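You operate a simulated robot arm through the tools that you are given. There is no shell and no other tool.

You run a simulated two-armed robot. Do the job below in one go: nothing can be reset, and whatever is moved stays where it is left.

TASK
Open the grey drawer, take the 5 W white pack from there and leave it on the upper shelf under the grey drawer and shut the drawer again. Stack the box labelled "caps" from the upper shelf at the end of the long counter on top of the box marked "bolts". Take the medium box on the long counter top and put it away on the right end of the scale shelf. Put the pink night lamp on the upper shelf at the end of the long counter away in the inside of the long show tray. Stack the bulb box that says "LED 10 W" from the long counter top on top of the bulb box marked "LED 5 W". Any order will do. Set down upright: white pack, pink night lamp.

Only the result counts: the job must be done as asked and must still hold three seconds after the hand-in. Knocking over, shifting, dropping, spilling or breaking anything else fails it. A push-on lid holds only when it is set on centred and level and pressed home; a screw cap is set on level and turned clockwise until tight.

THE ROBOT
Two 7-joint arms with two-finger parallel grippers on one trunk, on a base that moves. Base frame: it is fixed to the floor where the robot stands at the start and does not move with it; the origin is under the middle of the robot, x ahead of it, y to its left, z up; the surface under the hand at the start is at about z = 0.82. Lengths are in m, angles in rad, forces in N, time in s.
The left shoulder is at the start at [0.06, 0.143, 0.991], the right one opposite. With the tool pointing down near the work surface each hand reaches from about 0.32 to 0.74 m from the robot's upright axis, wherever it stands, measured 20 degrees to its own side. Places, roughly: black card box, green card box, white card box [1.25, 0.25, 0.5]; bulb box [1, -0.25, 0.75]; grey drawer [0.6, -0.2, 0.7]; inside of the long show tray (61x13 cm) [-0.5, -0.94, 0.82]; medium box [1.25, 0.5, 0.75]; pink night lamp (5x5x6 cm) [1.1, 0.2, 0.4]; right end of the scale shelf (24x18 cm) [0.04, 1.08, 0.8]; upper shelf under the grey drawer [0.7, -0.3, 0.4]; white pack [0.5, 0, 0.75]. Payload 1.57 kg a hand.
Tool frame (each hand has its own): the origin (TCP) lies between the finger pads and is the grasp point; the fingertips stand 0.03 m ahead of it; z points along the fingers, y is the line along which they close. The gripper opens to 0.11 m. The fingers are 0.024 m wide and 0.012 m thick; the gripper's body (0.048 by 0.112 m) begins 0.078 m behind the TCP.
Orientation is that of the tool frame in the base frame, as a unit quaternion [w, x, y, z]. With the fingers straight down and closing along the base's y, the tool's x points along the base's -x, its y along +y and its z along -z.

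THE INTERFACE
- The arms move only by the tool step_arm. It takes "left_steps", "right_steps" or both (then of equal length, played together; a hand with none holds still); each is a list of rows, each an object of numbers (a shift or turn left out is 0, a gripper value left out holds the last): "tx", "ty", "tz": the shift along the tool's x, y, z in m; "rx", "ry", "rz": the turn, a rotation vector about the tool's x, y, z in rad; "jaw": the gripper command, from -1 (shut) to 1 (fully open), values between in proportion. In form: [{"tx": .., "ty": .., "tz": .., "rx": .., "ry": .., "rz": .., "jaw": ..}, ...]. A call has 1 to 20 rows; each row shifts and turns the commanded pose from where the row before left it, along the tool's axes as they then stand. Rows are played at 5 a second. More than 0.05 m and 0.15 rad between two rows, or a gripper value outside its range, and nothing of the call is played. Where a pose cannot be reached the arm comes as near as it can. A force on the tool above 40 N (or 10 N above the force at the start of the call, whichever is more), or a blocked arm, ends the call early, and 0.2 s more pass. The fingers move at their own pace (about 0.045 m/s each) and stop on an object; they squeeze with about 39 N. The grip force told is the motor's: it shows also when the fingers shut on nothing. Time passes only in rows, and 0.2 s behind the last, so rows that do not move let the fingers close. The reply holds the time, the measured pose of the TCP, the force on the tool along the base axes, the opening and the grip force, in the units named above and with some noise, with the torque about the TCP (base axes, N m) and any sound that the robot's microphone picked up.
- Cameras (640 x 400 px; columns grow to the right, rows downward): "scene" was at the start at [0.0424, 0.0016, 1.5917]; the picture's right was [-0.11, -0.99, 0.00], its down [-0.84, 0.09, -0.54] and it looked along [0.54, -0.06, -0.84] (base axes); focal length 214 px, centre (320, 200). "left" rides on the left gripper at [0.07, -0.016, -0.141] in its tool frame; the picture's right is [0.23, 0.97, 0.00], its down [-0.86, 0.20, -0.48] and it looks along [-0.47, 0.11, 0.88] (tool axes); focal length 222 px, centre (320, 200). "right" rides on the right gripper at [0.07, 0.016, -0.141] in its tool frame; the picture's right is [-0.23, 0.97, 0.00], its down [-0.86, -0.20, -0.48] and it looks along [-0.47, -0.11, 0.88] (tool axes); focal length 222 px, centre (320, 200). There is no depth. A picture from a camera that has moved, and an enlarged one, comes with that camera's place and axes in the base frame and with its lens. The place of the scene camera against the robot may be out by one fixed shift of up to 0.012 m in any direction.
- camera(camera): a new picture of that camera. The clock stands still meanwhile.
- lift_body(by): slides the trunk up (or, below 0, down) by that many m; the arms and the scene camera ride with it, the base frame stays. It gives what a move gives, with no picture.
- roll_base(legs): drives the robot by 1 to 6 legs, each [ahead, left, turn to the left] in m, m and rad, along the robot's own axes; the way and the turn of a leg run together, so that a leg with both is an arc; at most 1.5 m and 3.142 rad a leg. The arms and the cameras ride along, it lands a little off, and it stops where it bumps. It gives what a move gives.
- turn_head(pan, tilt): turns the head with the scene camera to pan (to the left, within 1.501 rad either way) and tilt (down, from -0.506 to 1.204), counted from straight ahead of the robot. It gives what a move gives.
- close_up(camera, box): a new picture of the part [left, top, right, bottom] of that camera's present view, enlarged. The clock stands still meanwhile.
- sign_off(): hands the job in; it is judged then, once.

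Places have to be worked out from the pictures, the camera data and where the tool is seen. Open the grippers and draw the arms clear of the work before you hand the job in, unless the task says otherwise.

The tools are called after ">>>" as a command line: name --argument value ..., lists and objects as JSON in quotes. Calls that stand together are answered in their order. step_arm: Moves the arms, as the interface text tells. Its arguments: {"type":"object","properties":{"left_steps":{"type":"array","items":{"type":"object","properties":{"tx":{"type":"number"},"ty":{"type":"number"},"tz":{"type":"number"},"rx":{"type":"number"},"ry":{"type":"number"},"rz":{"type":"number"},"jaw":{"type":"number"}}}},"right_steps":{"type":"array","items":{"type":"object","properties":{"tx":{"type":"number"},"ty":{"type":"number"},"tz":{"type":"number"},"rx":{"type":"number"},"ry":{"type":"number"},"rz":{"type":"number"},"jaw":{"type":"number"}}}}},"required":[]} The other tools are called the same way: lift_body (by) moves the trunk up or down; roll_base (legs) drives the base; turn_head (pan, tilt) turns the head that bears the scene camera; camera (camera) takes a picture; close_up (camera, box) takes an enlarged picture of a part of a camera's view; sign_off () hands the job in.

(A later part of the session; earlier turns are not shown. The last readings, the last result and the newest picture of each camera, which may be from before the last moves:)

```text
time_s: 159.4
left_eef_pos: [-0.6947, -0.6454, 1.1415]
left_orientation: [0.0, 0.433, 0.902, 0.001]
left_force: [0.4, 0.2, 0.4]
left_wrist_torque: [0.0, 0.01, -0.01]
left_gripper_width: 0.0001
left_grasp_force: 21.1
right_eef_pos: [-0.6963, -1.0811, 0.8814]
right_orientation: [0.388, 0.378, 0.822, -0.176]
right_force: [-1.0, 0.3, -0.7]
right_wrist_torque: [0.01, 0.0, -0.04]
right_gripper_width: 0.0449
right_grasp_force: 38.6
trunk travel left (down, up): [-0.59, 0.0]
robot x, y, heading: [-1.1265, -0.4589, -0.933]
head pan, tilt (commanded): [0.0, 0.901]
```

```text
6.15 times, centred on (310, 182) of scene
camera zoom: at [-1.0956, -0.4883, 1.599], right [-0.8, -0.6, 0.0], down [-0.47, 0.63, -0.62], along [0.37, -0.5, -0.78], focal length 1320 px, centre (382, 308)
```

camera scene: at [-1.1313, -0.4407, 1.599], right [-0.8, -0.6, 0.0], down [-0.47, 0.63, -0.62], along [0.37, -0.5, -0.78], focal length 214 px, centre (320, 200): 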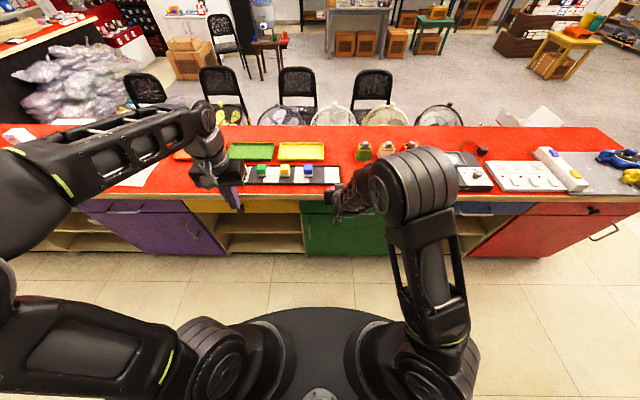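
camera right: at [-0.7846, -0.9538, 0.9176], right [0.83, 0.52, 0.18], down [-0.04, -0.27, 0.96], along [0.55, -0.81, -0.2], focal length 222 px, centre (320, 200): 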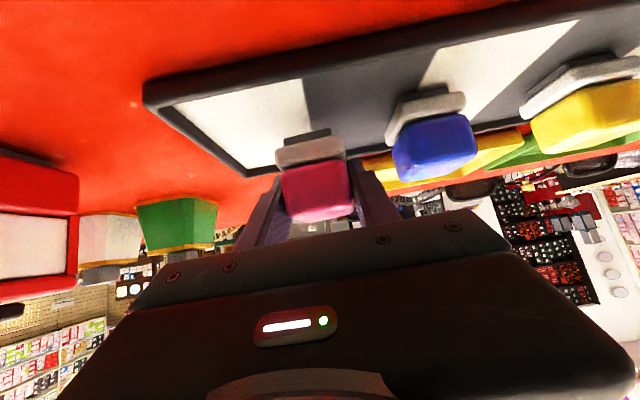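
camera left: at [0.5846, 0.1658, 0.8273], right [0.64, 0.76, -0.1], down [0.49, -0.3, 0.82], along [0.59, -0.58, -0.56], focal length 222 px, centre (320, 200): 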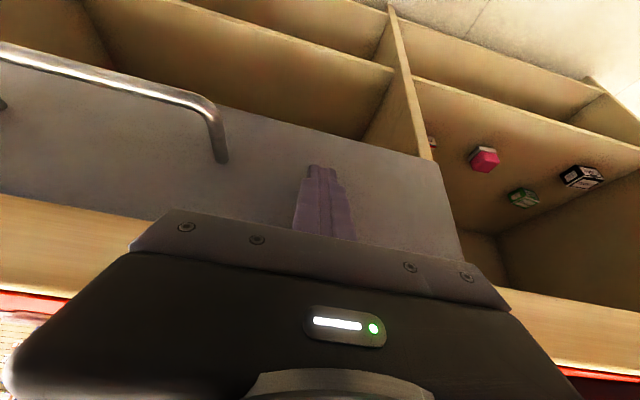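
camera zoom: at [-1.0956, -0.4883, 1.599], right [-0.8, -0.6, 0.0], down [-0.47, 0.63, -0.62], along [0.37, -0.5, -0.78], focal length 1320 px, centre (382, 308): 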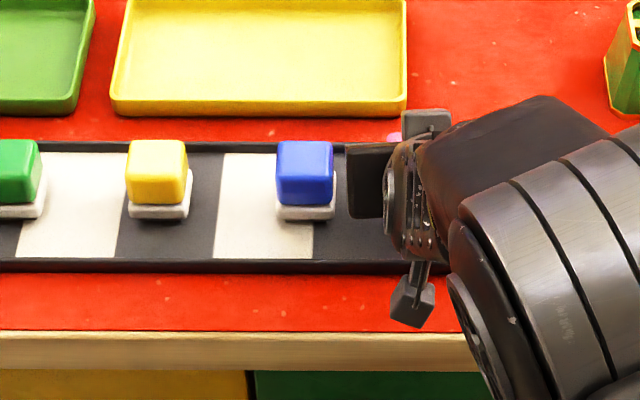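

Good clearance to the blue lamp. I lower to contact.

>>> step_arm --right_steps '[{"tx": 0.0077, "tz": 0.0064}, {"tx": 0.0031, "tz": 0.0025}]'

>>> step_arm --right_steps '[{"tx": 0.0015, "tz": 0.0013}, {"tx": 0.0}]'

>>> step_arm --right_steps '[{"tx": 0.0015, "tz": 0.0013}, {"tx": 0.0}]'

```text
time_s: 160.0
left_eef_pos: [-0.6947, -0.6464, 1.1423]
left_orientation: [0.0, 0.432, 0.902, 0.002]
left_force: [0.2, 0.2, 0.7]
left_wrist_torque: [0.02, -0.02, 0.0]
left_gripper_width: 0.0001
left_grasp_force: 21.5
right_eef_pos: [-0.697, -1.081, 0.8678]
right_orientation: [0.389, 0.378, 0.822, -0.176]
right_force: [-0.3, 0.5, -1.0]
right_wrist_torque: [-0.02, -0.02, -0.01]
right_gripper_width: 0.0451
right_grasp_force: 39.2
trunk travel left (down, up): [-0.59, 0.0]
robot x, y, heading: [-1.1241, -0.4607, -0.93]
head pan, tilt (commanded): [0.0, 0.901]
```

```text
time_s: 160.6
left_eef_pos: [-0.6952, -0.6462, 1.1416]
left_orientation: [-0.001, 0.432, 0.902, 0.002]
left_force: [-0.4, 0.6, 0.2]
left_wrist_torque: [0.02, -0.01, -0.01]
left_gripper_width: 0.0003
left_grasp_force: 21.2
right_eef_pos: [-0.6972, -1.0822, 0.8669]
right_orientation: [0.388, 0.377, 0.823, -0.175]
right_force: [0.1, 1.0, -1.4]
right_wrist_torque: [-0.03, 0.01, 0.0]
right_gripper_width: 0.0448
right_grasp_force: 38.9
trunk travel left (down, up): [-0.59, 0.0]
robot x, y, heading: [-1.1273, -0.4609, -0.926]
head pan, tilt (commanded): [0.0, 0.901]
```

```text
time_s: 161.2
left_eef_pos: [-0.6949, -0.6467, 1.1408]
left_orientation: [0.0, 0.432, 0.902, 0.002]
left_force: [-0.4, -0.8, -0.1]
left_wrist_torque: [-0.07, 0.01, -0.01]
left_gripper_width: 0.0
left_grasp_force: 21.6
right_eef_pos: [-0.6981, -1.083, 0.8626]
right_orientation: [0.389, 0.377, 0.822, -0.175]
right_force: [0.4, 1.3, -0.7]
right_wrist_torque: [0.02, 0.01, 0.0]
right_gripper_width: 0.045
right_grasp_force: 39.0
trunk travel left (down, up): [-0.59, 0.0]
robot x, y, heading: [-1.1252, -0.4599, -0.93]
head pan, tilt (commanded): [0.0, 0.901]
```

>>> step_arm --right_steps '[{"tx": 0.0015, "tz": 0.0013}, {"tx": 0.0}]'

>>> step_arm --right_steps '[{"tx": 0.0015, "tz": 0.0013}, {"tx": 0.0}]'

>>> close_up --camera "right" --box '[230, 80, 470, 230]'

```text
time_s: 161.8
left_eef_pos: [-0.6953, -0.6454, 1.1427]
left_orientation: [0.0, 0.432, 0.902, 0.001]
left_force: [-0.2, 0.4, 0.0]
left_wrist_torque: [0.01, 0.0, 0.0]
left_gripper_width: 0.0
left_grasp_force: 21.7
right_eef_pos: [-0.6967, -1.0812, 0.8637]
right_orientation: [0.39, 0.377, 0.821, -0.176]
right_force: [-0.3, 1.1, 8.3]
right_wrist_torque: [0.05, 0.17, 0.01]
right_gripper_width: 0.045
right_grasp_force: 38.9
trunk travel left (down, up): [-0.59, 0.0]
robot x, y, heading: [-1.1228, -0.4577, -0.935]
head pan, tilt (commanded): [0.0, 0.901]
```

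```text
time_s: 162.4
left_eef_pos: [-0.6957, -0.6448, 1.1425]
left_orientation: [0.001, 0.432, 0.902, 0.002]
left_force: [0.5, 0.6, 0.0]
left_wrist_torque: [-0.02, 0.02, 0.04]
left_gripper_width: 0.0001
left_grasp_force: 21.5
right_eef_pos: [-0.6969, -1.0815, 0.864]
right_orientation: [0.391, 0.378, 0.821, -0.176]
right_force: [-1.1, 0.6, 20.1]
right_wrist_torque: [0.26, 0.33, -0.02]
right_gripper_width: 0.0451
right_grasp_force: 39.1
trunk travel left (down, up): [-0.59, 0.0]
robot x, y, heading: [-1.1246, -0.4638, -0.936]
head pan, tilt (commanded): [0.0, 0.901]
```

```text
2.67 times, centred on (350, 155) of right
camera zoom: at [-0.7857, -0.9546, 0.899], right [0.83, 0.53, 0.18], down [-0.04, -0.26, 0.96], along [0.55, -0.81, -0.2], focal length 592 px, centre (240, 320)
```

zoom: 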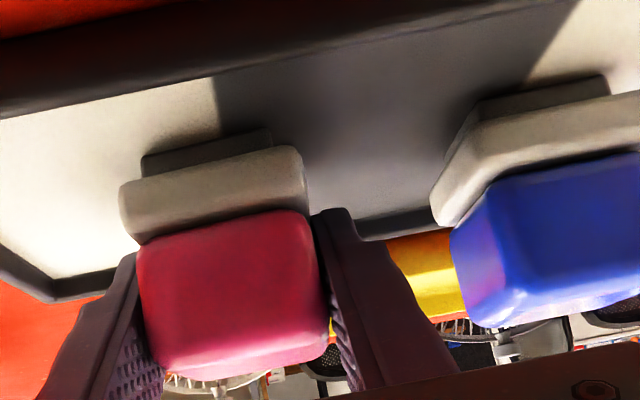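

Contact at 20 N inside the tray. I ease off, open gently, and withdraw along the fingers.

>>> step_arm --right_steps '[{"tx": -0.0012, "tz": -0.001}, {"jaw": 0.1}, {"jaw": 0.1}, {"jaw": 0.1}, {"tz": -0.03}, {"tz": -0.04}, {"tz": -0.045}, {"tz": -0.045}]'

>>> camera --camera "right"

>>> camera --camera "scene"

```text
time_s: 164.2
left_eef_pos: [-0.6963, -0.645, 1.1433]
left_orientation: [0.0, 0.432, 0.902, 0.002]
left_force: [0.0, 0.5, -0.1]
left_wrist_torque: [-0.05, -0.04, 0.0]
left_gripper_width: 0.0
left_grasp_force: 21.2
right_eef_pos: [-0.78, -0.986, 0.9614]
right_orientation: [0.388, 0.378, 0.822, -0.175]
right_force: [-0.9, 0.4, -0.3]
right_wrist_torque: [0.0, -0.01, 0.0]
right_gripper_width: 0.0607
right_grasp_force: 0.1
trunk travel left (down, up): [-0.59, 0.0]
robot x, y, heading: [-1.126, -0.4609, -0.928]
head pan, tilt (commanded): [0.0, 0.901]
```

```text
taken
camera right: at [-0.8683, -0.8588, 0.9984], right [0.83, 0.52, 0.18], down [-0.04, -0.27, 0.96], along [0.55, -0.81, -0.2], focal length 222 px, centre (320, 200)
```

right: 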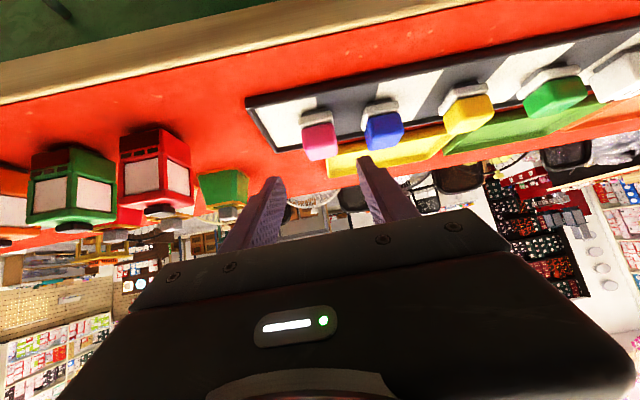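

```text
taken
camera scene: at [-1.0966, -0.487, 1.599], right [-0.8, -0.6, 0.0], down [-0.47, 0.63, -0.62], along [0.37, -0.5, -0.78], focal length 214 px, centre (320, 200)
```

scene: 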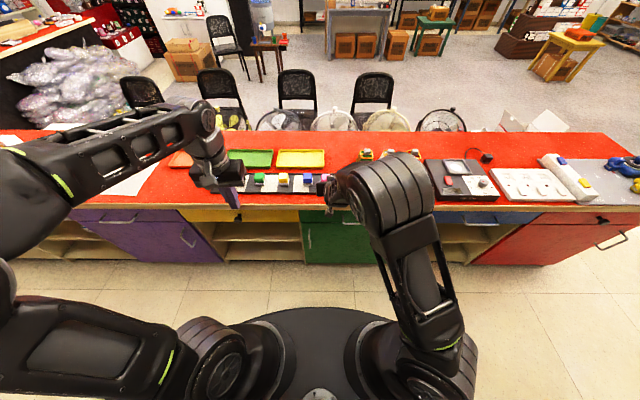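

The pink lamp stands upright in the tray, others untouched. I lift and retract the hand, then drive back left toward the bulb boxes.

>>> step_arm --right_steps '[{"tx": -0.0308, "tz": -0.0255}, {"tx": -0.0308, "tz": -0.0255}, {"tx": -0.0308, "tz": -0.0255}]'

>>> roll_base --legs '[[-0.06, 0, 0], [0, 1.0, 0], [0, 1.0, 0]]'

>>> camera --camera "scene"

```text
time_s: 165.0
left_eef_pos: [-0.695, -0.6442, 1.1413]
left_orientation: [0.001, 0.432, 0.902, 0.002]
left_force: [0.5, 0.2, 0.2]
left_wrist_torque: [0.02, -0.01, -0.01]
left_gripper_width: 0.0
left_grasp_force: 21.8
right_eef_pos: [-0.7804, -0.9871, 1.0835]
right_orientation: [0.388, 0.379, 0.822, -0.175]
right_force: [0.1, 0.7, -0.3]
right_wrist_torque: [0.02, 0.02, -0.02]
right_gripper_width: 0.0607
right_grasp_force: 0.1
trunk travel left (down, up): [-0.59, 0.0]
robot x, y, heading: [-1.1287, -0.4613, -0.929]
head pan, tilt (commanded): [0.0, 0.901]
```

```text
time_s: 175.6
left_eef_pos: [0.8917, 0.594, 1.1415]
left_orientation: [-0.001, 0.435, 0.9, 0.001]
left_force: [-1.0, 0.3, 0.8]
left_wrist_torque: [0.0, 0.02, 0.02]
left_gripper_width: 0.0
left_grasp_force: 21.2
right_eef_pos: [0.8042, 0.252, 1.0823]
right_orientation: [0.387, 0.381, 0.821, -0.177]
right_force: [0.3, -0.4, -0.1]
right_wrist_torque: [0.01, -0.02, -0.06]
right_gripper_width: 0.0605
right_grasp_force: 0.2
trunk travel left (down, up): [-0.59, 0.0]
robot x, y, heading: [0.4612, 0.7825, -0.94]
head pan, tilt (commanded): [0.0, 0.901]
```

```text
taken
camera scene: at [0.4923, 0.7543, 1.599], right [-0.81, -0.59, 0.0], down [-0.46, 0.63, -0.62], along [0.37, -0.5, -0.78], focal length 214 px, centre (320, 200)
```

scene: 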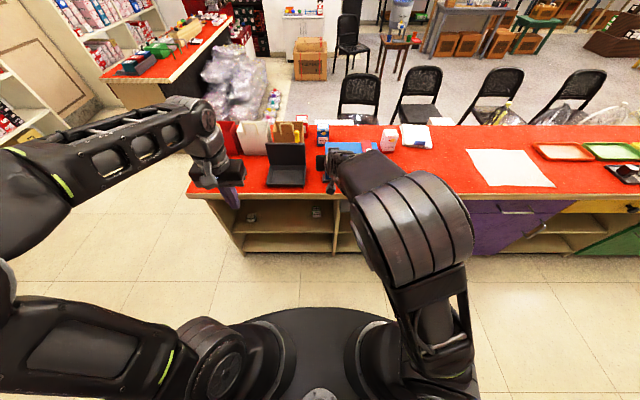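

I'm in front of the bulb boxes now; I zoom in on them.

>>> close_up --camera "scene" --box '[225, 105, 405, 205]'

>>> close_up --camera "scene" --box '[290, 110, 350, 150]'

```text
3.56 times, centred on (315, 155) of scene
camera zoom: at [0.4923, 0.7543, 1.599], right [-0.81, -0.59, 0.0], down [-0.46, 0.63, -0.62], along [0.37, -0.5, -0.78], focal length 763 px, centre (338, 360)
```

zoom: 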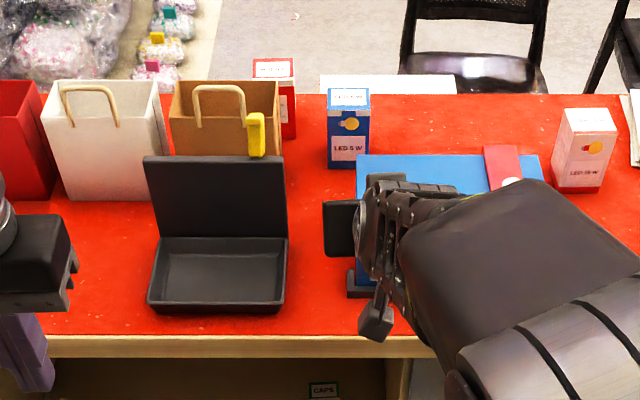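

```text
10.00 times, centred on (320, 130) of scene
camera zoom: at [0.4923, 0.7543, 1.599], right [-0.81, -0.59, 0.0], down [-0.46, 0.63, -0.62], along [0.37, -0.5, -0.78], focal length 2145 px, centre (320, 900)
```

zoom: 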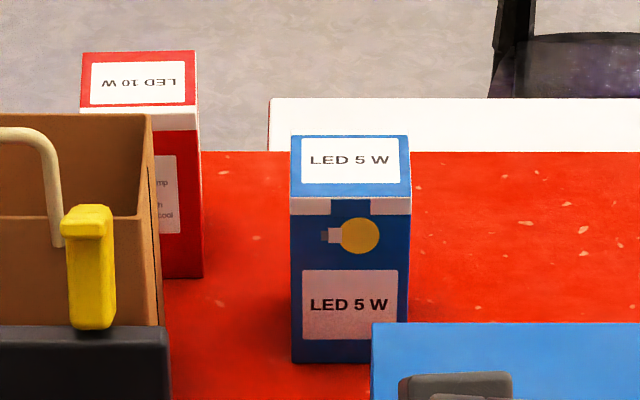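

The red "LED 10 W" is at about (1.24, −0.10) behind the brown bag (bag top z≈0.97), blue "LED 5 W" at (1.09, −0.10); both ~6.6×6.2×10.8 cm. I need a steeper hand (~55°) to pass over the bag. I set the pitch and slide left 0.16 m.

>>> step_arm --right_steps '[{"ry": 0.13, "jaw": 0.7}, {"ry": 0.13}]'

>>> roll_base --legs '[[0, 0.16, 0]]'

>>> camera --camera "scene"

>>> camera --camera "right"

```text
time_s: 176.2
left_eef_pos: [0.8916, 0.5942, 1.1416]
left_orientation: [0.0, 0.435, 0.901, 0.003]
left_force: [-0.5, -1.6, 0.6]
left_wrist_torque: [0.0, 0.01, -0.04]
left_gripper_width: 0.0
left_grasp_force: 21.5
right_eef_pos: [0.8035, 0.253, 1.0826]
right_orientation: [0.276, 0.4, 0.865, -0.126]
right_force: [0.5, -0.7, -0.3]
right_wrist_torque: [0.01, 0.0, 0.01]
right_gripper_width: 0.0937
right_grasp_force: 0.1
trunk travel left (down, up): [-0.59, 0.0]
robot x, y, heading: [0.4637, 0.7844, -0.934]
head pan, tilt (commanded): [0.0, 0.901]
```

```text
time_s: 177.6
left_eef_pos: [1.0206, 0.6893, 1.1423]
left_orientation: [0.0, 0.434, 0.901, 0.001]
left_force: [1.0, 1.1, 0.9]
left_wrist_torque: [-0.02, 0.04, 0.01]
left_gripper_width: 0.0
left_grasp_force: 21.0
right_eef_pos: [0.9345, 0.3471, 1.0833]
right_orientation: [0.278, 0.401, 0.864, -0.127]
right_force: [0.0, -0.3, -0.2]
right_wrist_torque: [0.02, 0.02, 0.0]
right_gripper_width: 0.0935
right_grasp_force: 0.0
trunk travel left (down, up): [-0.59, 0.0]
robot x, y, heading: [0.5946, 0.8777, -0.938]
head pan, tilt (commanded): [0.0, 0.901]
```

```text
taken
camera scene: at [0.6216, 0.8492, 1.599], right [-0.81, -0.59, 0.0], down [-0.46, 0.63, -0.62], along [0.37, -0.5, -0.78], focal length 214 px, centre (320, 200)
```

scene: 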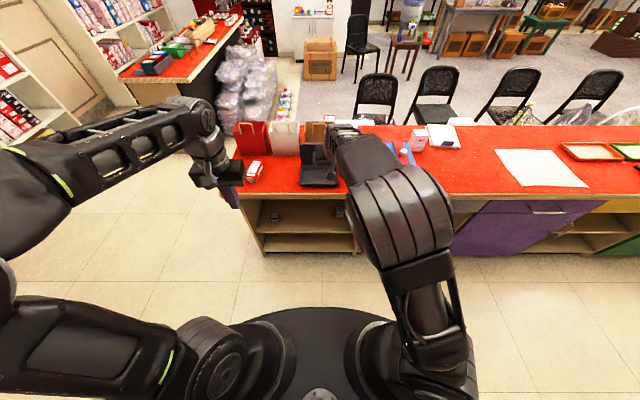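

```text
taken
camera right: at [0.856, 0.4642, 1.1581], right [0.86, 0.49, 0.14], down [0.12, -0.45, 0.89], along [0.49, -0.75, -0.45], focal length 222 px, centre (320, 200)
```

right: 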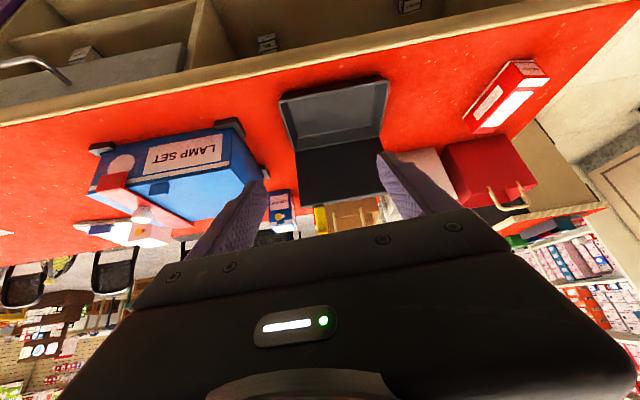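

I raise the hand 6 cm for clearance over the bag handles and drive forward 0.33 m to the counter.

>>> step_arm --right_steps '[{"tx": -0.0175, "tz": -0.0245}, {"tx": -0.0175, "tz": -0.0245}]'

>>> roll_base --legs '[[0.2, 0, 0], [0.12, 0, 0]]'

>>> camera --camera "scene"

>>> camera --camera "right"

```text
time_s: 178.2
left_eef_pos: [1.0199, 0.6879, 1.1412]
left_orientation: [0.0, 0.435, 0.901, 0.002]
left_force: [-0.8, -0.2, -0.1]
left_wrist_torque: [0.02, 0.01, 0.02]
left_gripper_width: 0.0002
left_grasp_force: 20.9
right_eef_pos: [0.9338, 0.348, 1.1437]
right_orientation: [0.277, 0.4, 0.864, -0.126]
right_force: [0.7, -0.9, -0.4]
right_wrist_torque: [0.03, -0.01, -0.02]
right_gripper_width: 0.0934
right_grasp_force: 0.2
trunk travel left (down, up): [-0.59, 0.0]
robot x, y, heading: [0.5916, 0.8735, -0.938]
head pan, tilt (commanded): [0.0, 0.901]
```

```text
time_s: 180.7
left_eef_pos: [1.2128, 0.4311, 1.1413]
left_orientation: [0.0, 0.433, 0.902, 0.002]
left_force: [0.6, -0.4, -0.1]
left_wrist_torque: [0.04, -0.02, -0.01]
left_gripper_width: 0.0
left_grasp_force: 21.2
right_eef_pos: [1.1244, 0.0903, 1.1429]
right_orientation: [0.277, 0.399, 0.865, -0.125]
right_force: [-0.6, 0.4, -0.9]
right_wrist_torque: [0.03, 0.03, 0.03]
right_gripper_width: 0.0935
right_grasp_force: 0.1
trunk travel left (down, up): [-0.59, 0.0]
robot x, y, heading: [0.78, 0.6194, -0.933]
head pan, tilt (commanded): [0.0, 0.901]
```

```text
taken
camera scene: at [0.8116, 0.5894, 1.5989], right [-0.8, -0.59, 0.0], down [-0.47, 0.63, -0.62], along [0.37, -0.5, -0.78], focal length 214 px, centre (320, 200)
```

scene: 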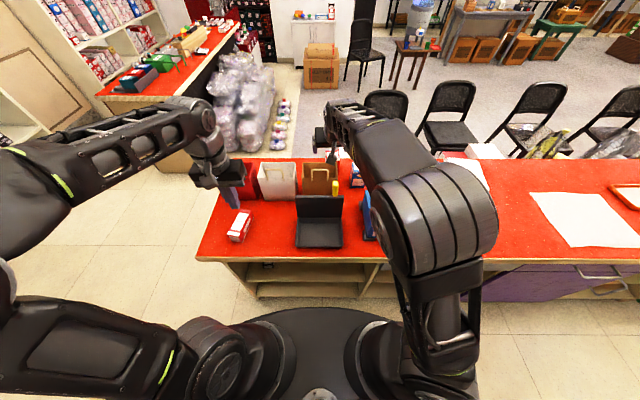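

```text
taken
camera right: at [1.0471, 0.2074, 1.218], right [0.86, 0.49, 0.14], down [0.12, -0.45, 0.88], along [0.5, -0.74, -0.45], focal length 222 px, centre (320, 200)
```

right: 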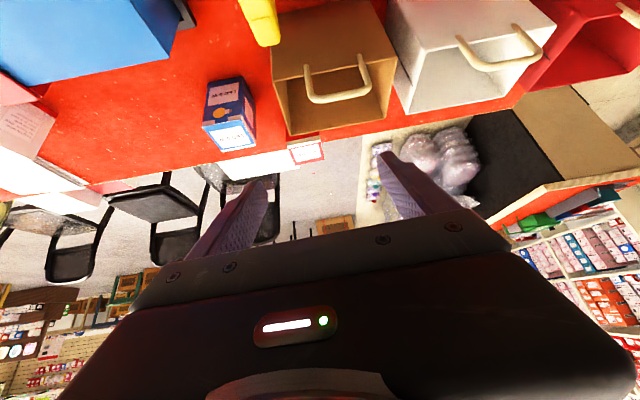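

Now the hand camera sees the brown bag, LED 5 W and the top of LED 10 W behind the bag. I zoom to measure.

>>> close_up --camera "right" --box '[190, 20, 410, 180]'

>>> close_up --camera "scene" --box '[280, 120, 400, 200]'

```text
2.50 times, centred on (300, 100) of right
camera zoom: at [1.0471, 0.2074, 1.218], right [0.86, 0.49, 0.14], down [0.12, -0.45, 0.88], along [0.5, -0.74, -0.45], focal length 555 px, centre (370, 450)
```

zoom: 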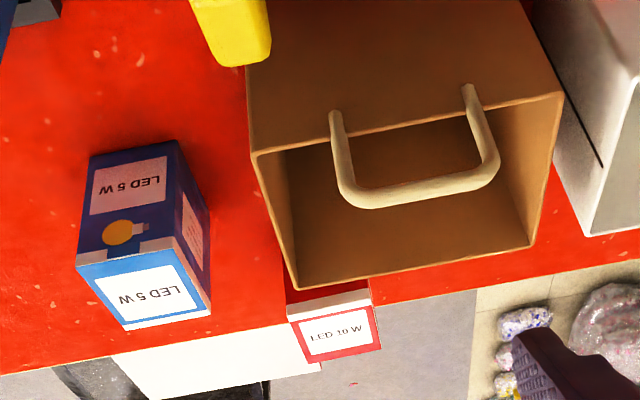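

```text
5.00 times, centred on (340, 160) of scene
camera zoom: at [0.8116, 0.5894, 1.5989], right [-0.8, -0.59, 0.0], down [-0.47, 0.63, -0.62], along [0.37, -0.5, -0.78], focal length 1072 px, centre (220, 400)
```

zoom: 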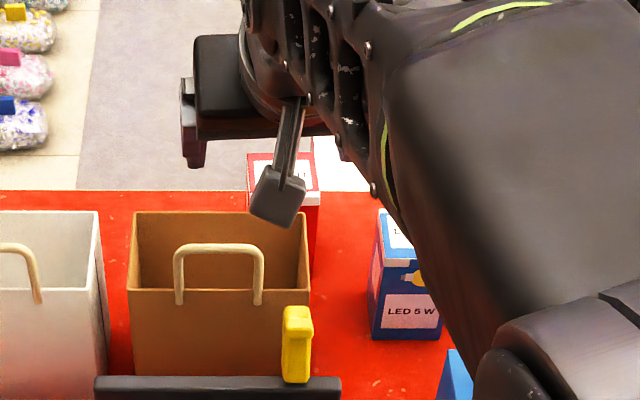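

Red centre (1.237, −0.100), blue (1.092, −0.102); the bag's back edge is ~7 cm in front of red, so the 55° hand passes 3 cm over it. I align the yaw and move to the pre-grasp point.

>>> step_arm --right_steps '[{"rx": 0.026, "rz": 0.0367}, {"tx": -0.0073, "ty": -0.0077, "tz": 0.0383}, {"tx": -0.0073, "ty": -0.0077, "tz": 0.0383}, {"tx": -0.0073, "ty": -0.0077, "tz": 0.0383}, {"tx": -0.0073, "ty": -0.0077, "tz": 0.0383}, {"tx": -0.0073, "ty": -0.0077, "tz": 0.0383}]'

>>> camera --camera "right"

>>> close_up --camera "scene" --box '[260, 100, 420, 210]'

```text
time_s: 182.1
left_eef_pos: [1.2121, 0.4315, 1.1412]
left_orientation: [0.0, 0.432, 0.902, 0.002]
left_force: [0.6, -0.3, -1.0]
left_wrist_torque: [0.04, 0.01, -0.01]
left_gripper_width: 0.0
left_grasp_force: 21.3
right_eef_pos: [1.181, -0.044, 1.0079]
right_orientation: [0.274, 0.418, 0.856, -0.131]
right_force: [1.2, 0.0, -1.0]
right_wrist_torque: [0.02, -0.01, -0.02]
right_gripper_width: 0.0936
right_grasp_force: 0.2
trunk travel left (down, up): [-0.59, 0.0]
robot x, y, heading: [0.7822, 0.6192, -0.937]
head pan, tilt (commanded): [0.0, 0.901]
```

```text
taken
camera right: at [1.1084, 0.0749, 1.0834], right [0.88, 0.45, 0.14], down [0.1, -0.46, 0.88], along [0.46, -0.77, -0.45], focal length 222 px, centre (320, 200)
```

right: 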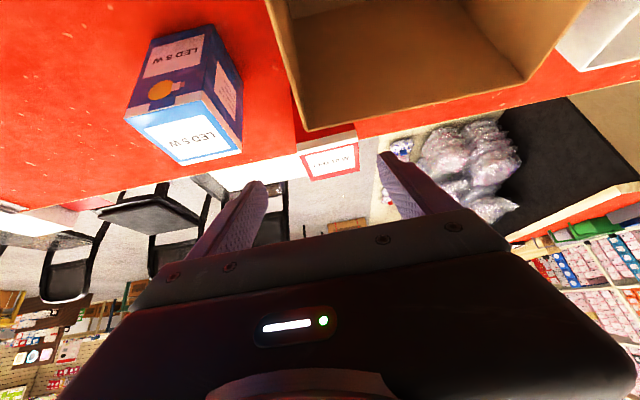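

```text
3.64 times, centred on (340, 155) of scene
camera zoom: at [0.8108, 0.5896, 1.599], right [-0.8, -0.59, 0.0], down [-0.47, 0.63, -0.62], along [0.37, -0.5, -0.78], focal length 780 px, centre (247, 364)
```

zoom: 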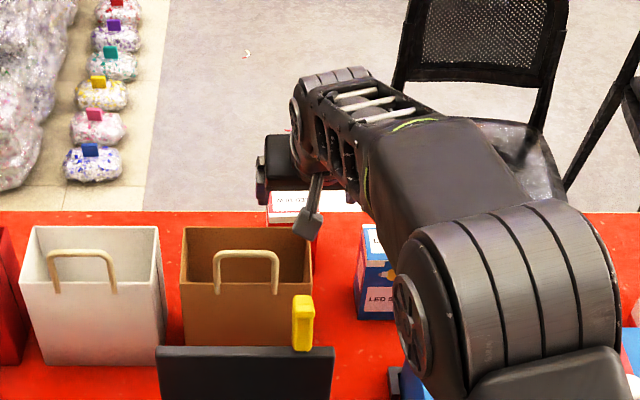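

Red is between the fingers. Zoom to fine-tune.

>>> close_up --camera "right" --box '[230, 90, 420, 220]'

```text
3.08 times, centred on (325, 155) of right
camera zoom: at [1.1084, 0.0749, 1.0834], right [0.88, 0.45, 0.14], down [0.1, -0.46, 0.88], along [0.46, -0.77, -0.45], focal length 684 px, centre (305, 338)
```

zoom: 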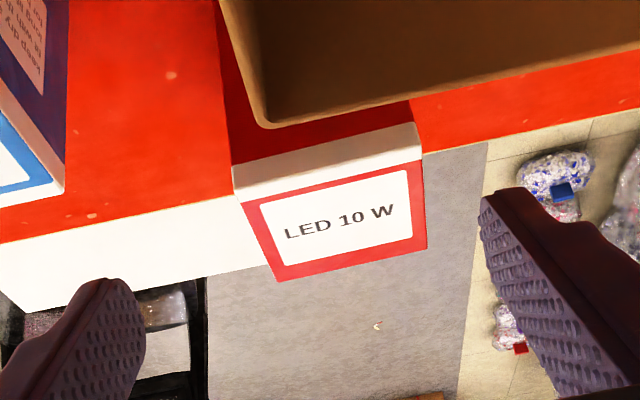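

Red is aligned; it needs a 9 mm shift left, then 12 cm along the finger axis. I do that and close.

>>> step_arm --right_steps '[{"ty": 0.0093}, {"tz": 0.04}, {"tz": 0.04}, {"tz": 0.038}]'

>>> close_up --camera "right" --box '[230, 90, 420, 220]'

>>> close_up --camera "scene" --box '[260, 100, 420, 210]'

```text
time_s: 183.1
left_eef_pos: [1.2101, 0.4316, 1.1412]
left_orientation: [0.0, 0.433, 0.901, 0.002]
left_force: [0.3, 0.3, 0.0]
left_wrist_torque: [0.0, -0.03, 0.03]
left_gripper_width: 0.0
left_grasp_force: 21.6
right_eef_pos: [1.2284, -0.0842, 0.9117]
right_orientation: [0.274, 0.419, 0.856, -0.131]
right_force: [0.2, -1.1, -0.6]
right_wrist_torque: [0.0, -0.02, -0.01]
right_gripper_width: 0.0935
right_grasp_force: 0.2
right hand out of reach, approached as far as the arm can: row 4
trunk travel left (down, up): [-0.59, 0.0]
robot x, y, heading: [0.781, 0.6187, -0.932]
head pan, tilt (commanded): [0.0, 0.901]
```

```text
3.08 times, centred on (325, 155) of right
camera zoom: at [1.1544, 0.0352, 0.9873], right [0.88, 0.45, 0.14], down [0.1, -0.46, 0.88], along [0.46, -0.77, -0.45], focal length 684 px, centre (305, 338)
```

zoom: 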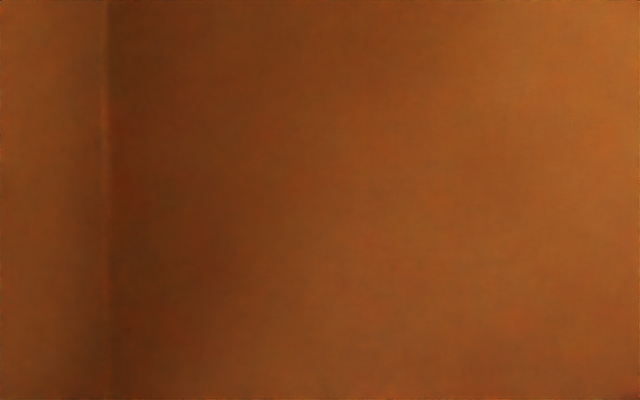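

```text
3.64 times, centred on (340, 155) of scene
camera zoom: at [0.8106, 0.59, 1.5991], right [-0.8, -0.59, 0.0], down [-0.47, 0.63, -0.62], along [0.37, -0.5, -0.78], focal length 780 px, centre (247, 364)
```

zoom: 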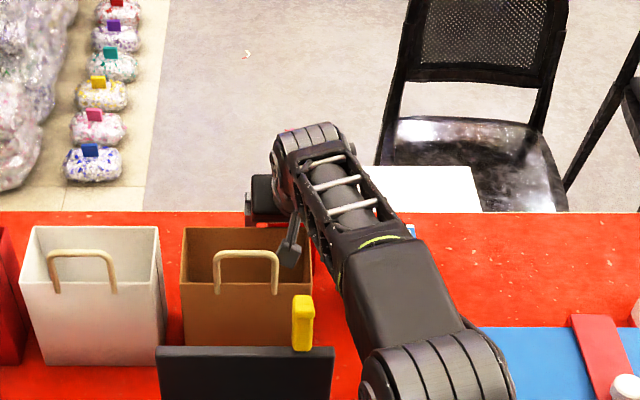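

The hand camera now looks into the bag just above its rim (bag untouched); the TCP stopped ~1.8 cm short of the box centre, which still gives a good grip over the front half. I close the gripper.

>>> step_arm --right_steps '[{"jaw": -1}, {"jaw": -1}, {"jaw": -1}, {"jaw": -1}]'

>>> camera --camera "right"

>>> close_up --camera "scene" --box '[260, 100, 420, 210]'

```text
time_s: 184.1
left_eef_pos: [1.2106, 0.4327, 1.1403]
left_orientation: [0.0, 0.433, 0.901, 0.002]
left_force: [0.5, 0.2, 0.1]
left_wrist_torque: [0.01, 0.05, 0.0]
left_gripper_width: 0.0
left_grasp_force: 22.0
right_eef_pos: [1.2276, -0.0837, 0.9121]
right_orientation: [0.276, 0.418, 0.856, -0.131]
right_force: [-0.4, -0.8, 0.1]
right_wrist_torque: [-0.01, 0.01, -0.01]
right_gripper_width: 0.0656
right_grasp_force: 34.9
trunk travel left (down, up): [-0.59, 0.0]
robot x, y, heading: [0.7817, 0.617, -0.936]
head pan, tilt (commanded): [0.0, 0.901]
```

```text
taken
camera right: at [1.1545, 0.0358, 0.9881], right [0.88, 0.45, 0.14], down [0.1, -0.46, 0.88], along [0.46, -0.77, -0.45], focal length 222 px, centre (320, 200)
```

right: 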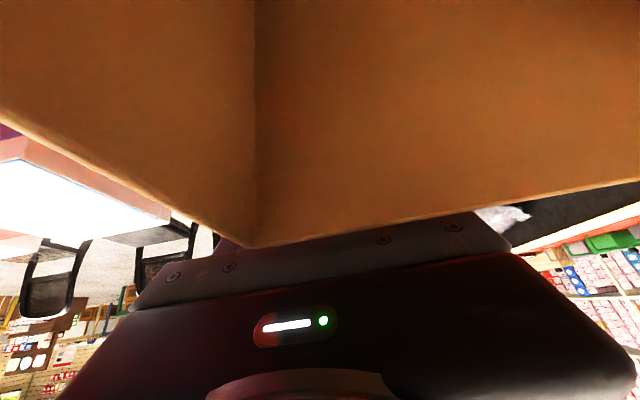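

```text
3.64 times, centred on (340, 155) of scene
camera zoom: at [0.8104, 0.5909, 1.599], right [-0.8, -0.59, 0.0], down [-0.47, 0.63, -0.62], along [0.37, -0.5, -0.78], focal length 780 px, centre (247, 364)
```

zoom: 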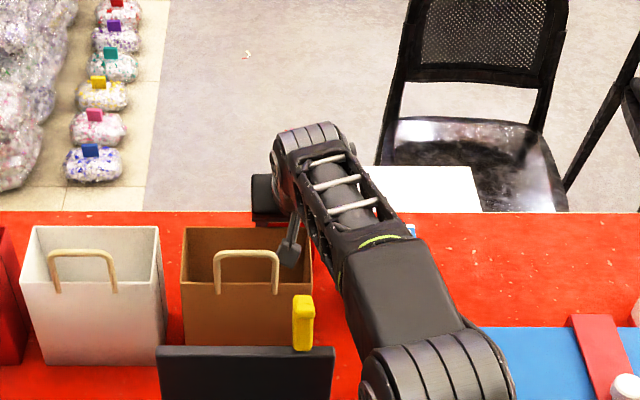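

Gripped (6.6 cm). I lift it straight up 4 cm first and check reach.

>>> step_arm --right_steps '[{"tx": -0.0116, "tz": -0.0163}, {"tx": -0.0116, "tz": -0.0163}]'

>>> camera --camera "scene"

```text
time_s: 184.7
left_eef_pos: [1.2108, 0.4327, 1.142]
left_orientation: [0.0, 0.433, 0.901, 0.003]
left_force: [0.9, -0.3, -0.3]
left_wrist_torque: [0.04, 0.01, 0.03]
left_gripper_width: 0.0
left_grasp_force: 21.2
right_eef_pos: [1.2266, -0.0845, 0.953]
right_orientation: [0.275, 0.417, 0.856, -0.131]
right_force: [-0.6, -0.8, -0.8]
right_wrist_torque: [-0.02, 0.01, 0.0]
right_gripper_width: 0.0649
right_grasp_force: 39.3
trunk travel left (down, up): [-0.59, 0.0]
robot x, y, heading: [0.7805, 0.6221, -0.931]
head pan, tilt (commanded): [0.0, 0.901]
```

```text
taken
camera scene: at [0.8103, 0.591, 1.599], right [-0.8, -0.59, 0.0], down [-0.47, 0.63, -0.62], along [0.37, -0.5, -0.78], focal length 214 px, centre (320, 200)
```

scene: 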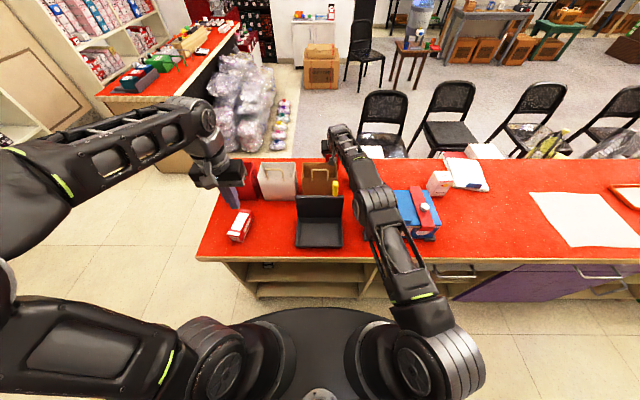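

Lifted in place. I try going further up before moving sideways.

>>> step_arm --right_steps '[{"tx": -0.0116, "tz": -0.0163}, {"tx": -0.0116, "tz": -0.0163}, {"tx": -0.0116, "tz": -0.0163}]'

>>> camera --camera "right"

```text
time_s: 185.5
left_eef_pos: [1.2112, 0.4327, 1.1422]
left_orientation: [-0.001, 0.433, 0.902, 0.002]
left_force: [-0.5, 1.0, 0.2]
left_wrist_torque: [0.0, -0.03, 0.04]
left_gripper_width: 0.0
left_grasp_force: 22.1
right_eef_pos: [1.2246, -0.0857, 1.0138]
right_orientation: [0.275, 0.418, 0.856, -0.13]
right_force: [0.3, 0.5, -0.8]
right_wrist_torque: [-0.01, -0.03, -0.03]
right_gripper_width: 0.0653
right_grasp_force: 38.8
trunk travel left (down, up): [-0.59, 0.0]
robot x, y, heading: [0.7806, 0.6188, -0.929]
head pan, tilt (commanded): [0.0, 0.901]
```

```text
taken
camera right: at [1.1516, 0.0347, 1.0882], right [0.88, 0.45, 0.14], down [0.1, -0.46, 0.88], along [0.46, -0.77, -0.45], focal length 222 px, centre (320, 200)
```

right: 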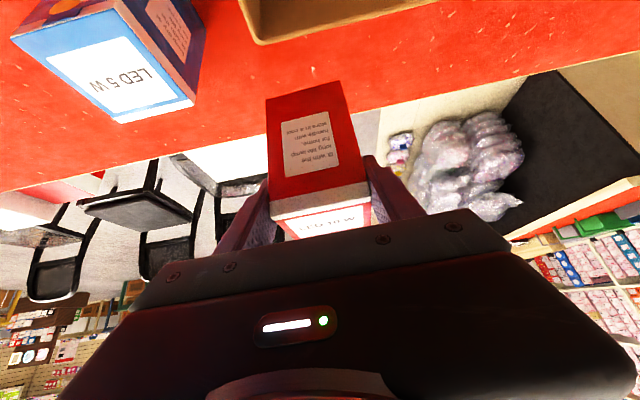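

The box hangs straight in the hand. A bit higher, then right toward the blue box.

>>> step_arm --right_steps '[{"tx": -0.0116, "tz": -0.0163}, {"tx": -0.0116, "tz": -0.0163}, {"ty": -0.03}, {"ty": -0.03}, {"ty": -0.03}]'

>>> close_up --camera "right" --box '[90, 0, 410, 240]'

```text
time_s: 186.7
left_eef_pos: [1.2092, 0.4325, 1.1425]
left_orientation: [-0.001, 0.433, 0.901, 0.002]
left_force: [0.3, 0.6, -0.6]
left_wrist_torque: [0.03, -0.04, 0.06]
left_gripper_width: 0.0001
left_grasp_force: 21.4
right_eef_pos: [1.1504, -0.1386, 1.0501]
right_orientation: [0.275, 0.418, 0.856, -0.131]
right_force: [1.3, 0.3, -1.0]
right_wrist_torque: [0.05, -0.01, 0.02]
right_gripper_width: 0.0651
right_grasp_force: 39.1
right hand out of reach, approached as far as the arm can: row 2
trunk travel left (down, up): [-0.59, 0.0]
robot x, y, heading: [0.7833, 0.6172, -0.936]
head pan, tilt (commanded): [0.0, 0.901]
```

```text
1.67 times, centred on (250, 120) of right
camera zoom: at [1.0777, -0.0178, 1.1254], right [0.88, 0.45, 0.14], down [0.1, -0.46, 0.88], along [0.46, -0.77, -0.45], focal length 370 px, centre (437, 333)
```

zoom: 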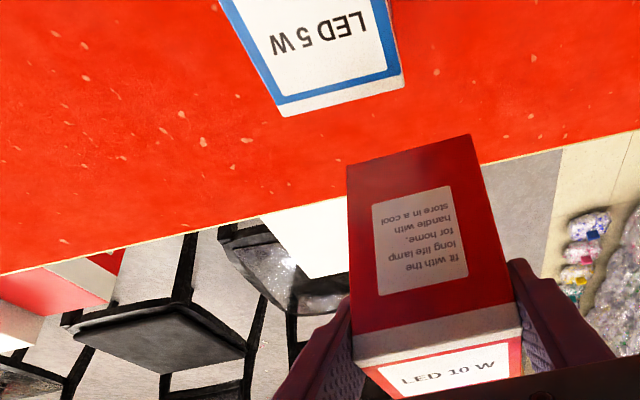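

Red's centre sits 1.9 cm ahead of the grasp point; blue's centre is 6.2 cm back and 2.6 cm right. I bring red above blue.

>>> step_arm --right_steps '[{"ty": -0.026}, {"tx": 0.022, "tz": -0.0156}, {"tx": 0.022, "tz": -0.0156}, {"tx": 0.022, "tz": -0.0156}]'

>>> camera --camera "right"

>>> close_up --camera "scene" --box '[320, 120, 440, 220]'

```text
time_s: 187.7
left_eef_pos: [1.2105, 0.4337, 1.1417]
left_orientation: [0.0, 0.433, 0.902, 0.001]
left_force: [-0.3, 0.1, -0.4]
left_wrist_torque: [-0.03, 0.0, 0.01]
left_gripper_width: 0.0002
left_grasp_force: 21.0
right_eef_pos: [1.0786, -0.0869, 1.0509]
right_orientation: [0.275, 0.417, 0.856, -0.131]
right_force: [-0.2, 0.9, 0.1]
right_wrist_torque: [0.0, -0.02, -0.04]
right_gripper_width: 0.0652
right_grasp_force: 39.4
trunk travel left (down, up): [-0.59, 0.0]
robot x, y, heading: [0.7839, 0.6152, -0.928]
head pan, tilt (commanded): [0.0, 0.901]
```

```text
taken
camera right: at [1.0051, 0.0334, 1.126], right [0.88, 0.45, 0.14], down [0.1, -0.45, 0.89], along [0.46, -0.77, -0.44], focal length 222 px, centre (320, 200)
```

right: 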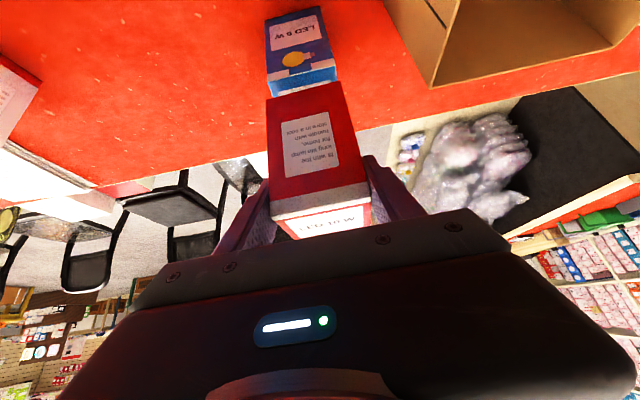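

```text
4.00 times, centred on (380, 170) of scene
camera zoom: at [0.8099, 0.5921, 1.599], right [-0.8, -0.59, 0.0], down [-0.47, 0.63, -0.62], along [0.37, -0.5, -0.78], focal length 858 px, centre (80, 320)
```

zoom: 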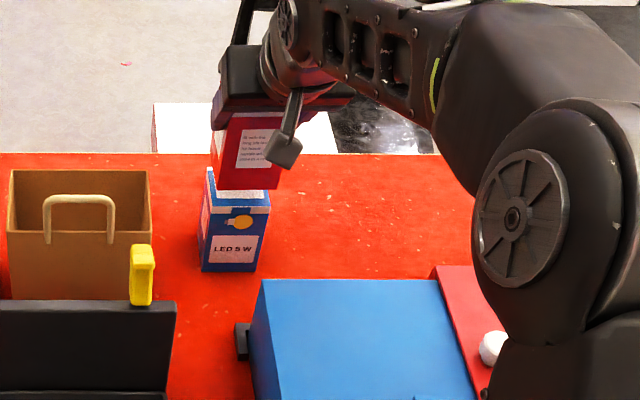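

I zoom the hand camera to compare red's bottom edge and blue's top.

>>> close_up --camera "right" --box '[230, 0, 390, 120]'

```text
3.33 times, centred on (310, 60) of right
camera zoom: at [1.0051, 0.0334, 1.126], right [0.88, 0.45, 0.14], down [0.1, -0.45, 0.89], along [0.46, -0.77, -0.44], focal length 740 px, centre (353, 667)
```

zoom: 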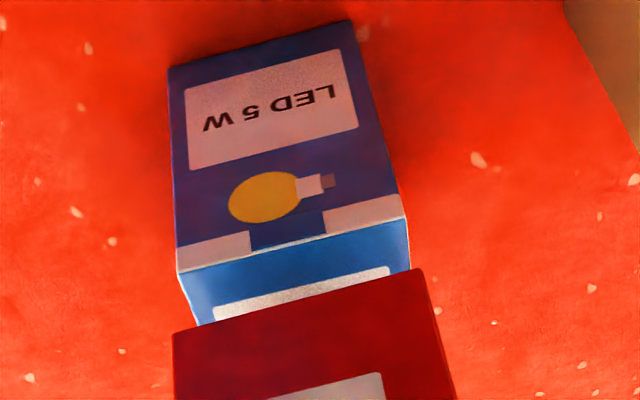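

Nearly aligned: I shift 5 mm deeper, rotate 0.04 rad, and lower toward blue's top.

>>> step_arm --right_steps '[{"tx": -0.0045, "tz": 0.0032, "rx": 0.0232, "rz": 0.0326}, {"tx": 0.007, "tz": 0.0098}, {"tx": 0.0058, "tz": 0.0082}]'

>>> close_up --camera "right" --box '[230, 0, 390, 120]'

>>> close_up --camera "scene" --box '[355, 140, 405, 195]'

```text
time_s: 188.5
left_eef_pos: [1.2116, 0.4337, 1.1412]
left_orientation: [0.001, 0.433, 0.902, 0.002]
left_force: [-0.2, 0.1, 0.5]
left_wrist_torque: [0.0, -0.01, 0.01]
left_gripper_width: 0.0
left_grasp_force: 21.0
right_eef_pos: [1.0829, -0.0931, 1.0293]
right_orientation: [0.272, 0.435, 0.847, -0.137]
right_force: [0.0, 0.5, -1.2]
right_wrist_torque: [-0.02, -0.02, -0.01]
right_gripper_width: 0.0653
right_grasp_force: 38.5
trunk travel left (down, up): [-0.59, 0.0]
robot x, y, heading: [0.779, 0.616, -0.937]
head pan, tilt (commanded): [0.0, 0.901]
```

```text
3.33 times, centred on (310, 60) of right
camera zoom: at [1.0145, 0.0295, 1.1038], right [0.9, 0.42, 0.14], down [0.08, -0.46, 0.89], along [0.43, -0.78, -0.45], focal length 740 px, centre (353, 667)
```

zoom: 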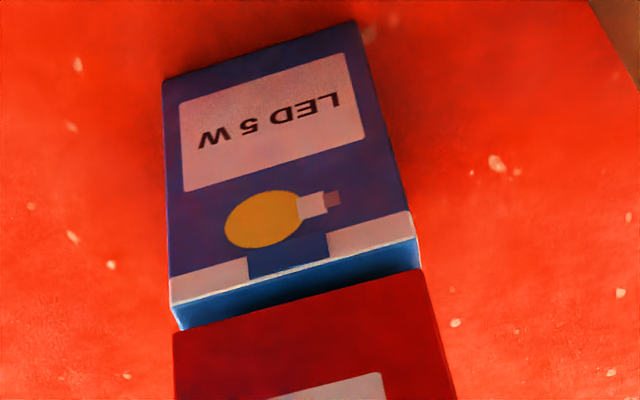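

```text
7.27 times, centred on (380, 168) of scene
camera zoom: at [0.8104, 0.591, 1.599], right [-0.8, -0.59, 0.0], down [-0.47, 0.63, -0.62], along [0.37, -0.5, -0.78], focal length 1560 px, centre (-116, 436)
```

zoom: 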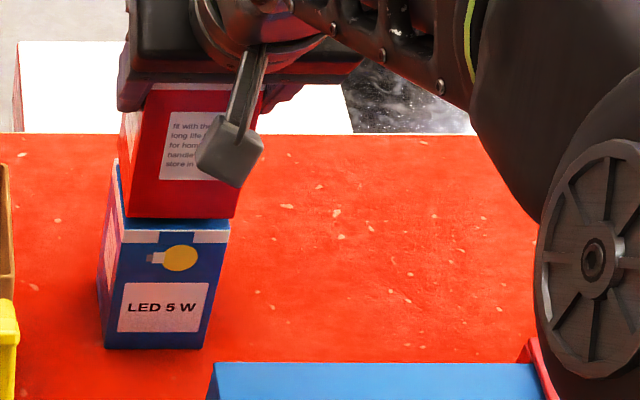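

Aligned within ~2 mm with ~9 mm to go. I lower with contact checks.

>>> step_arm --right_steps '[{"tx": 0.0023, "tz": 0.0033}, {"tx": 0.0012, "tz": 0.0016}]'

>>> step_arm --right_steps '[{"tx": 0.0012, "tz": 0.0016}, {"tx": 0.0}]'

>>> step_arm --right_steps '[{"tx": 0.0009, "tz": 0.0012}, {"tx": 0.0}]'

```text
time_s: 189.1
left_eef_pos: [1.2116, 0.4324, 1.1424]
left_orientation: [0.0, 0.433, 0.902, 0.002]
left_force: [0.7, 0.7, 0.2]
left_wrist_torque: [-0.02, 0.0, -0.01]
left_gripper_width: 0.0
left_grasp_force: 21.5
right_eef_pos: [1.083, -0.0919, 1.0234]
right_orientation: [0.272, 0.435, 0.847, -0.136]
right_force: [-0.3, -0.5, 0.6]
right_wrist_torque: [0.03, 0.05, -0.02]
right_gripper_width: 0.0654
right_grasp_force: 39.0
trunk travel left (down, up): [-0.59, 0.0]
robot x, y, heading: [0.782, 0.6195, -0.937]
head pan, tilt (commanded): [0.0, 0.901]
```

```text
time_s: 189.7
left_eef_pos: [1.2111, 0.433, 1.141]
left_orientation: [0.002, 0.433, 0.901, 0.001]
left_force: [0.2, -0.6, 0.4]
left_wrist_torque: [-0.01, 0.01, 0.0]
left_gripper_width: 0.0
left_grasp_force: 20.9
right_eef_pos: [1.0835, -0.0935, 1.0226]
right_orientation: [0.274, 0.435, 0.847, -0.137]
right_force: [-1.4, 0.6, 6.3]
right_wrist_torque: [-0.01, 0.26, -0.06]
right_gripper_width: 0.065
right_grasp_force: 39.1
trunk travel left (down, up): [-0.59, 0.0]
robot x, y, heading: [0.7814, 0.6196, -0.932]
head pan, tilt (commanded): [0.0, 0.901]
```

```text
time_s: 190.3
left_eef_pos: [1.2102, 0.4356, 1.142]
left_orientation: [0.001, 0.432, 0.902, 0.002]
left_force: [0.3, 0.6, 0.6]
left_wrist_torque: [0.0, -0.01, -0.01]
left_gripper_width: 0.0
left_grasp_force: 21.2
right_eef_pos: [1.0824, -0.0932, 1.0215]
right_orientation: [0.274, 0.435, 0.847, -0.137]
right_force: [-1.7, 0.1, 15.1]
right_wrist_torque: [-0.15, 0.41, -0.02]
right_gripper_width: 0.0653
right_grasp_force: 39.5
trunk travel left (down, up): [-0.59, 0.0]
robot x, y, heading: [0.7818, 0.6178, -0.939]
head pan, tilt (commanded): [0.0, 0.901]
```

Firm contact (15 N). Quick check of the stack before release.

>>> close_up --camera "scene" --box '[355, 140, 405, 195]'

>>> close_up --camera "right" --box '[230, 0, 390, 120]'

```text
7.27 times, centred on (380, 168) of scene
camera zoom: at [0.8093, 0.5927, 1.5992], right [-0.8, -0.59, 0.0], down [-0.47, 0.63, -0.62], along [0.37, -0.5, -0.78], focal length 1560 px, centre (-116, 436)
```

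zoom: 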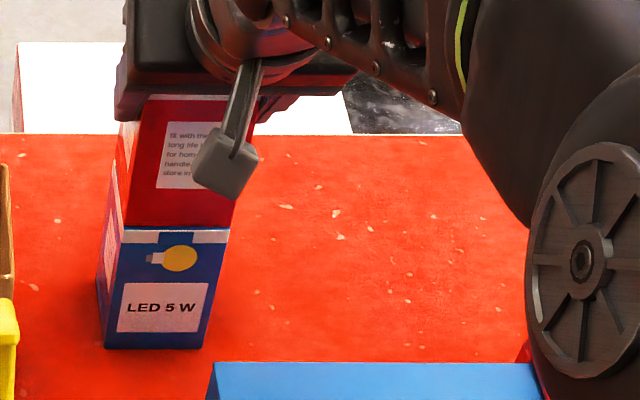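

```text
3.33 times, centred on (310, 60) of right
camera zoom: at [1.0146, 0.0302, 1.0964], right [0.9, 0.42, 0.14], down [0.08, -0.46, 0.89], along [0.43, -0.79, -0.44], focal length 740 px, centre (353, 667)
```

zoom: 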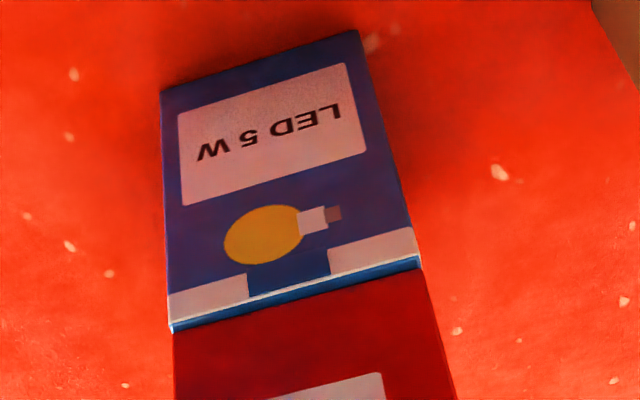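

Well stacked. I ease off, open, and withdraw backward-up.

>>> step_arm --right_steps '[{"tx": -0.0008, "tz": -0.0011}, {"jaw": 0.35}, {"jaw": 0.55}, {"jaw": 0.55}, {"tz": -0.03}, {"tz": -0.04}, {"tz": -0.04}, {"tz": -0.04}]'

>>> camera --camera "right"

>>> camera --camera "scene"

```text
time_s: 192.1
left_eef_pos: [1.21, 0.4334, 1.1427]
left_orientation: [0.001, 0.432, 0.902, 0.001]
left_force: [-0.1, 0.4, -0.6]
left_wrist_torque: [0.02, -0.01, -0.03]
left_gripper_width: 0.0
left_grasp_force: 21.4
right_eef_pos: [1.0311, -0.0243, 1.1445]
right_orientation: [0.272, 0.436, 0.847, -0.136]
right_force: [-0.2, 0.5, -0.1]
right_wrist_torque: [0.01, 0.0, 0.02]
right_gripper_width: 0.0852
right_grasp_force: 0.0
trunk travel left (down, up): [-0.59, 0.0]
robot x, y, heading: [0.7767, 0.6202, -0.942]
head pan, tilt (commanded): [0.0, 0.901]
```

```text
taken
camera right: at [0.9631, 0.0994, 1.2187], right [0.9, 0.42, 0.14], down [0.08, -0.46, 0.88], along [0.43, -0.78, -0.45], focal length 222 px, centre (320, 200)
```

right: 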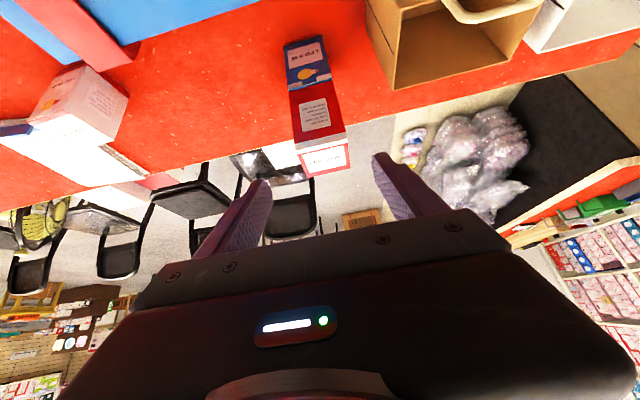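

```text
taken
camera scene: at [0.8094, 0.5919, 1.599], right [-0.8, -0.59, 0.0], down [-0.47, 0.63, -0.62], along [0.37, -0.5, -0.78], focal length 214 px, centre (320, 200)
```

scene: 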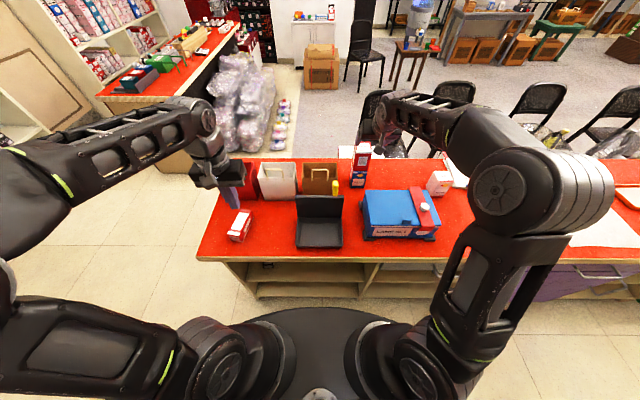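

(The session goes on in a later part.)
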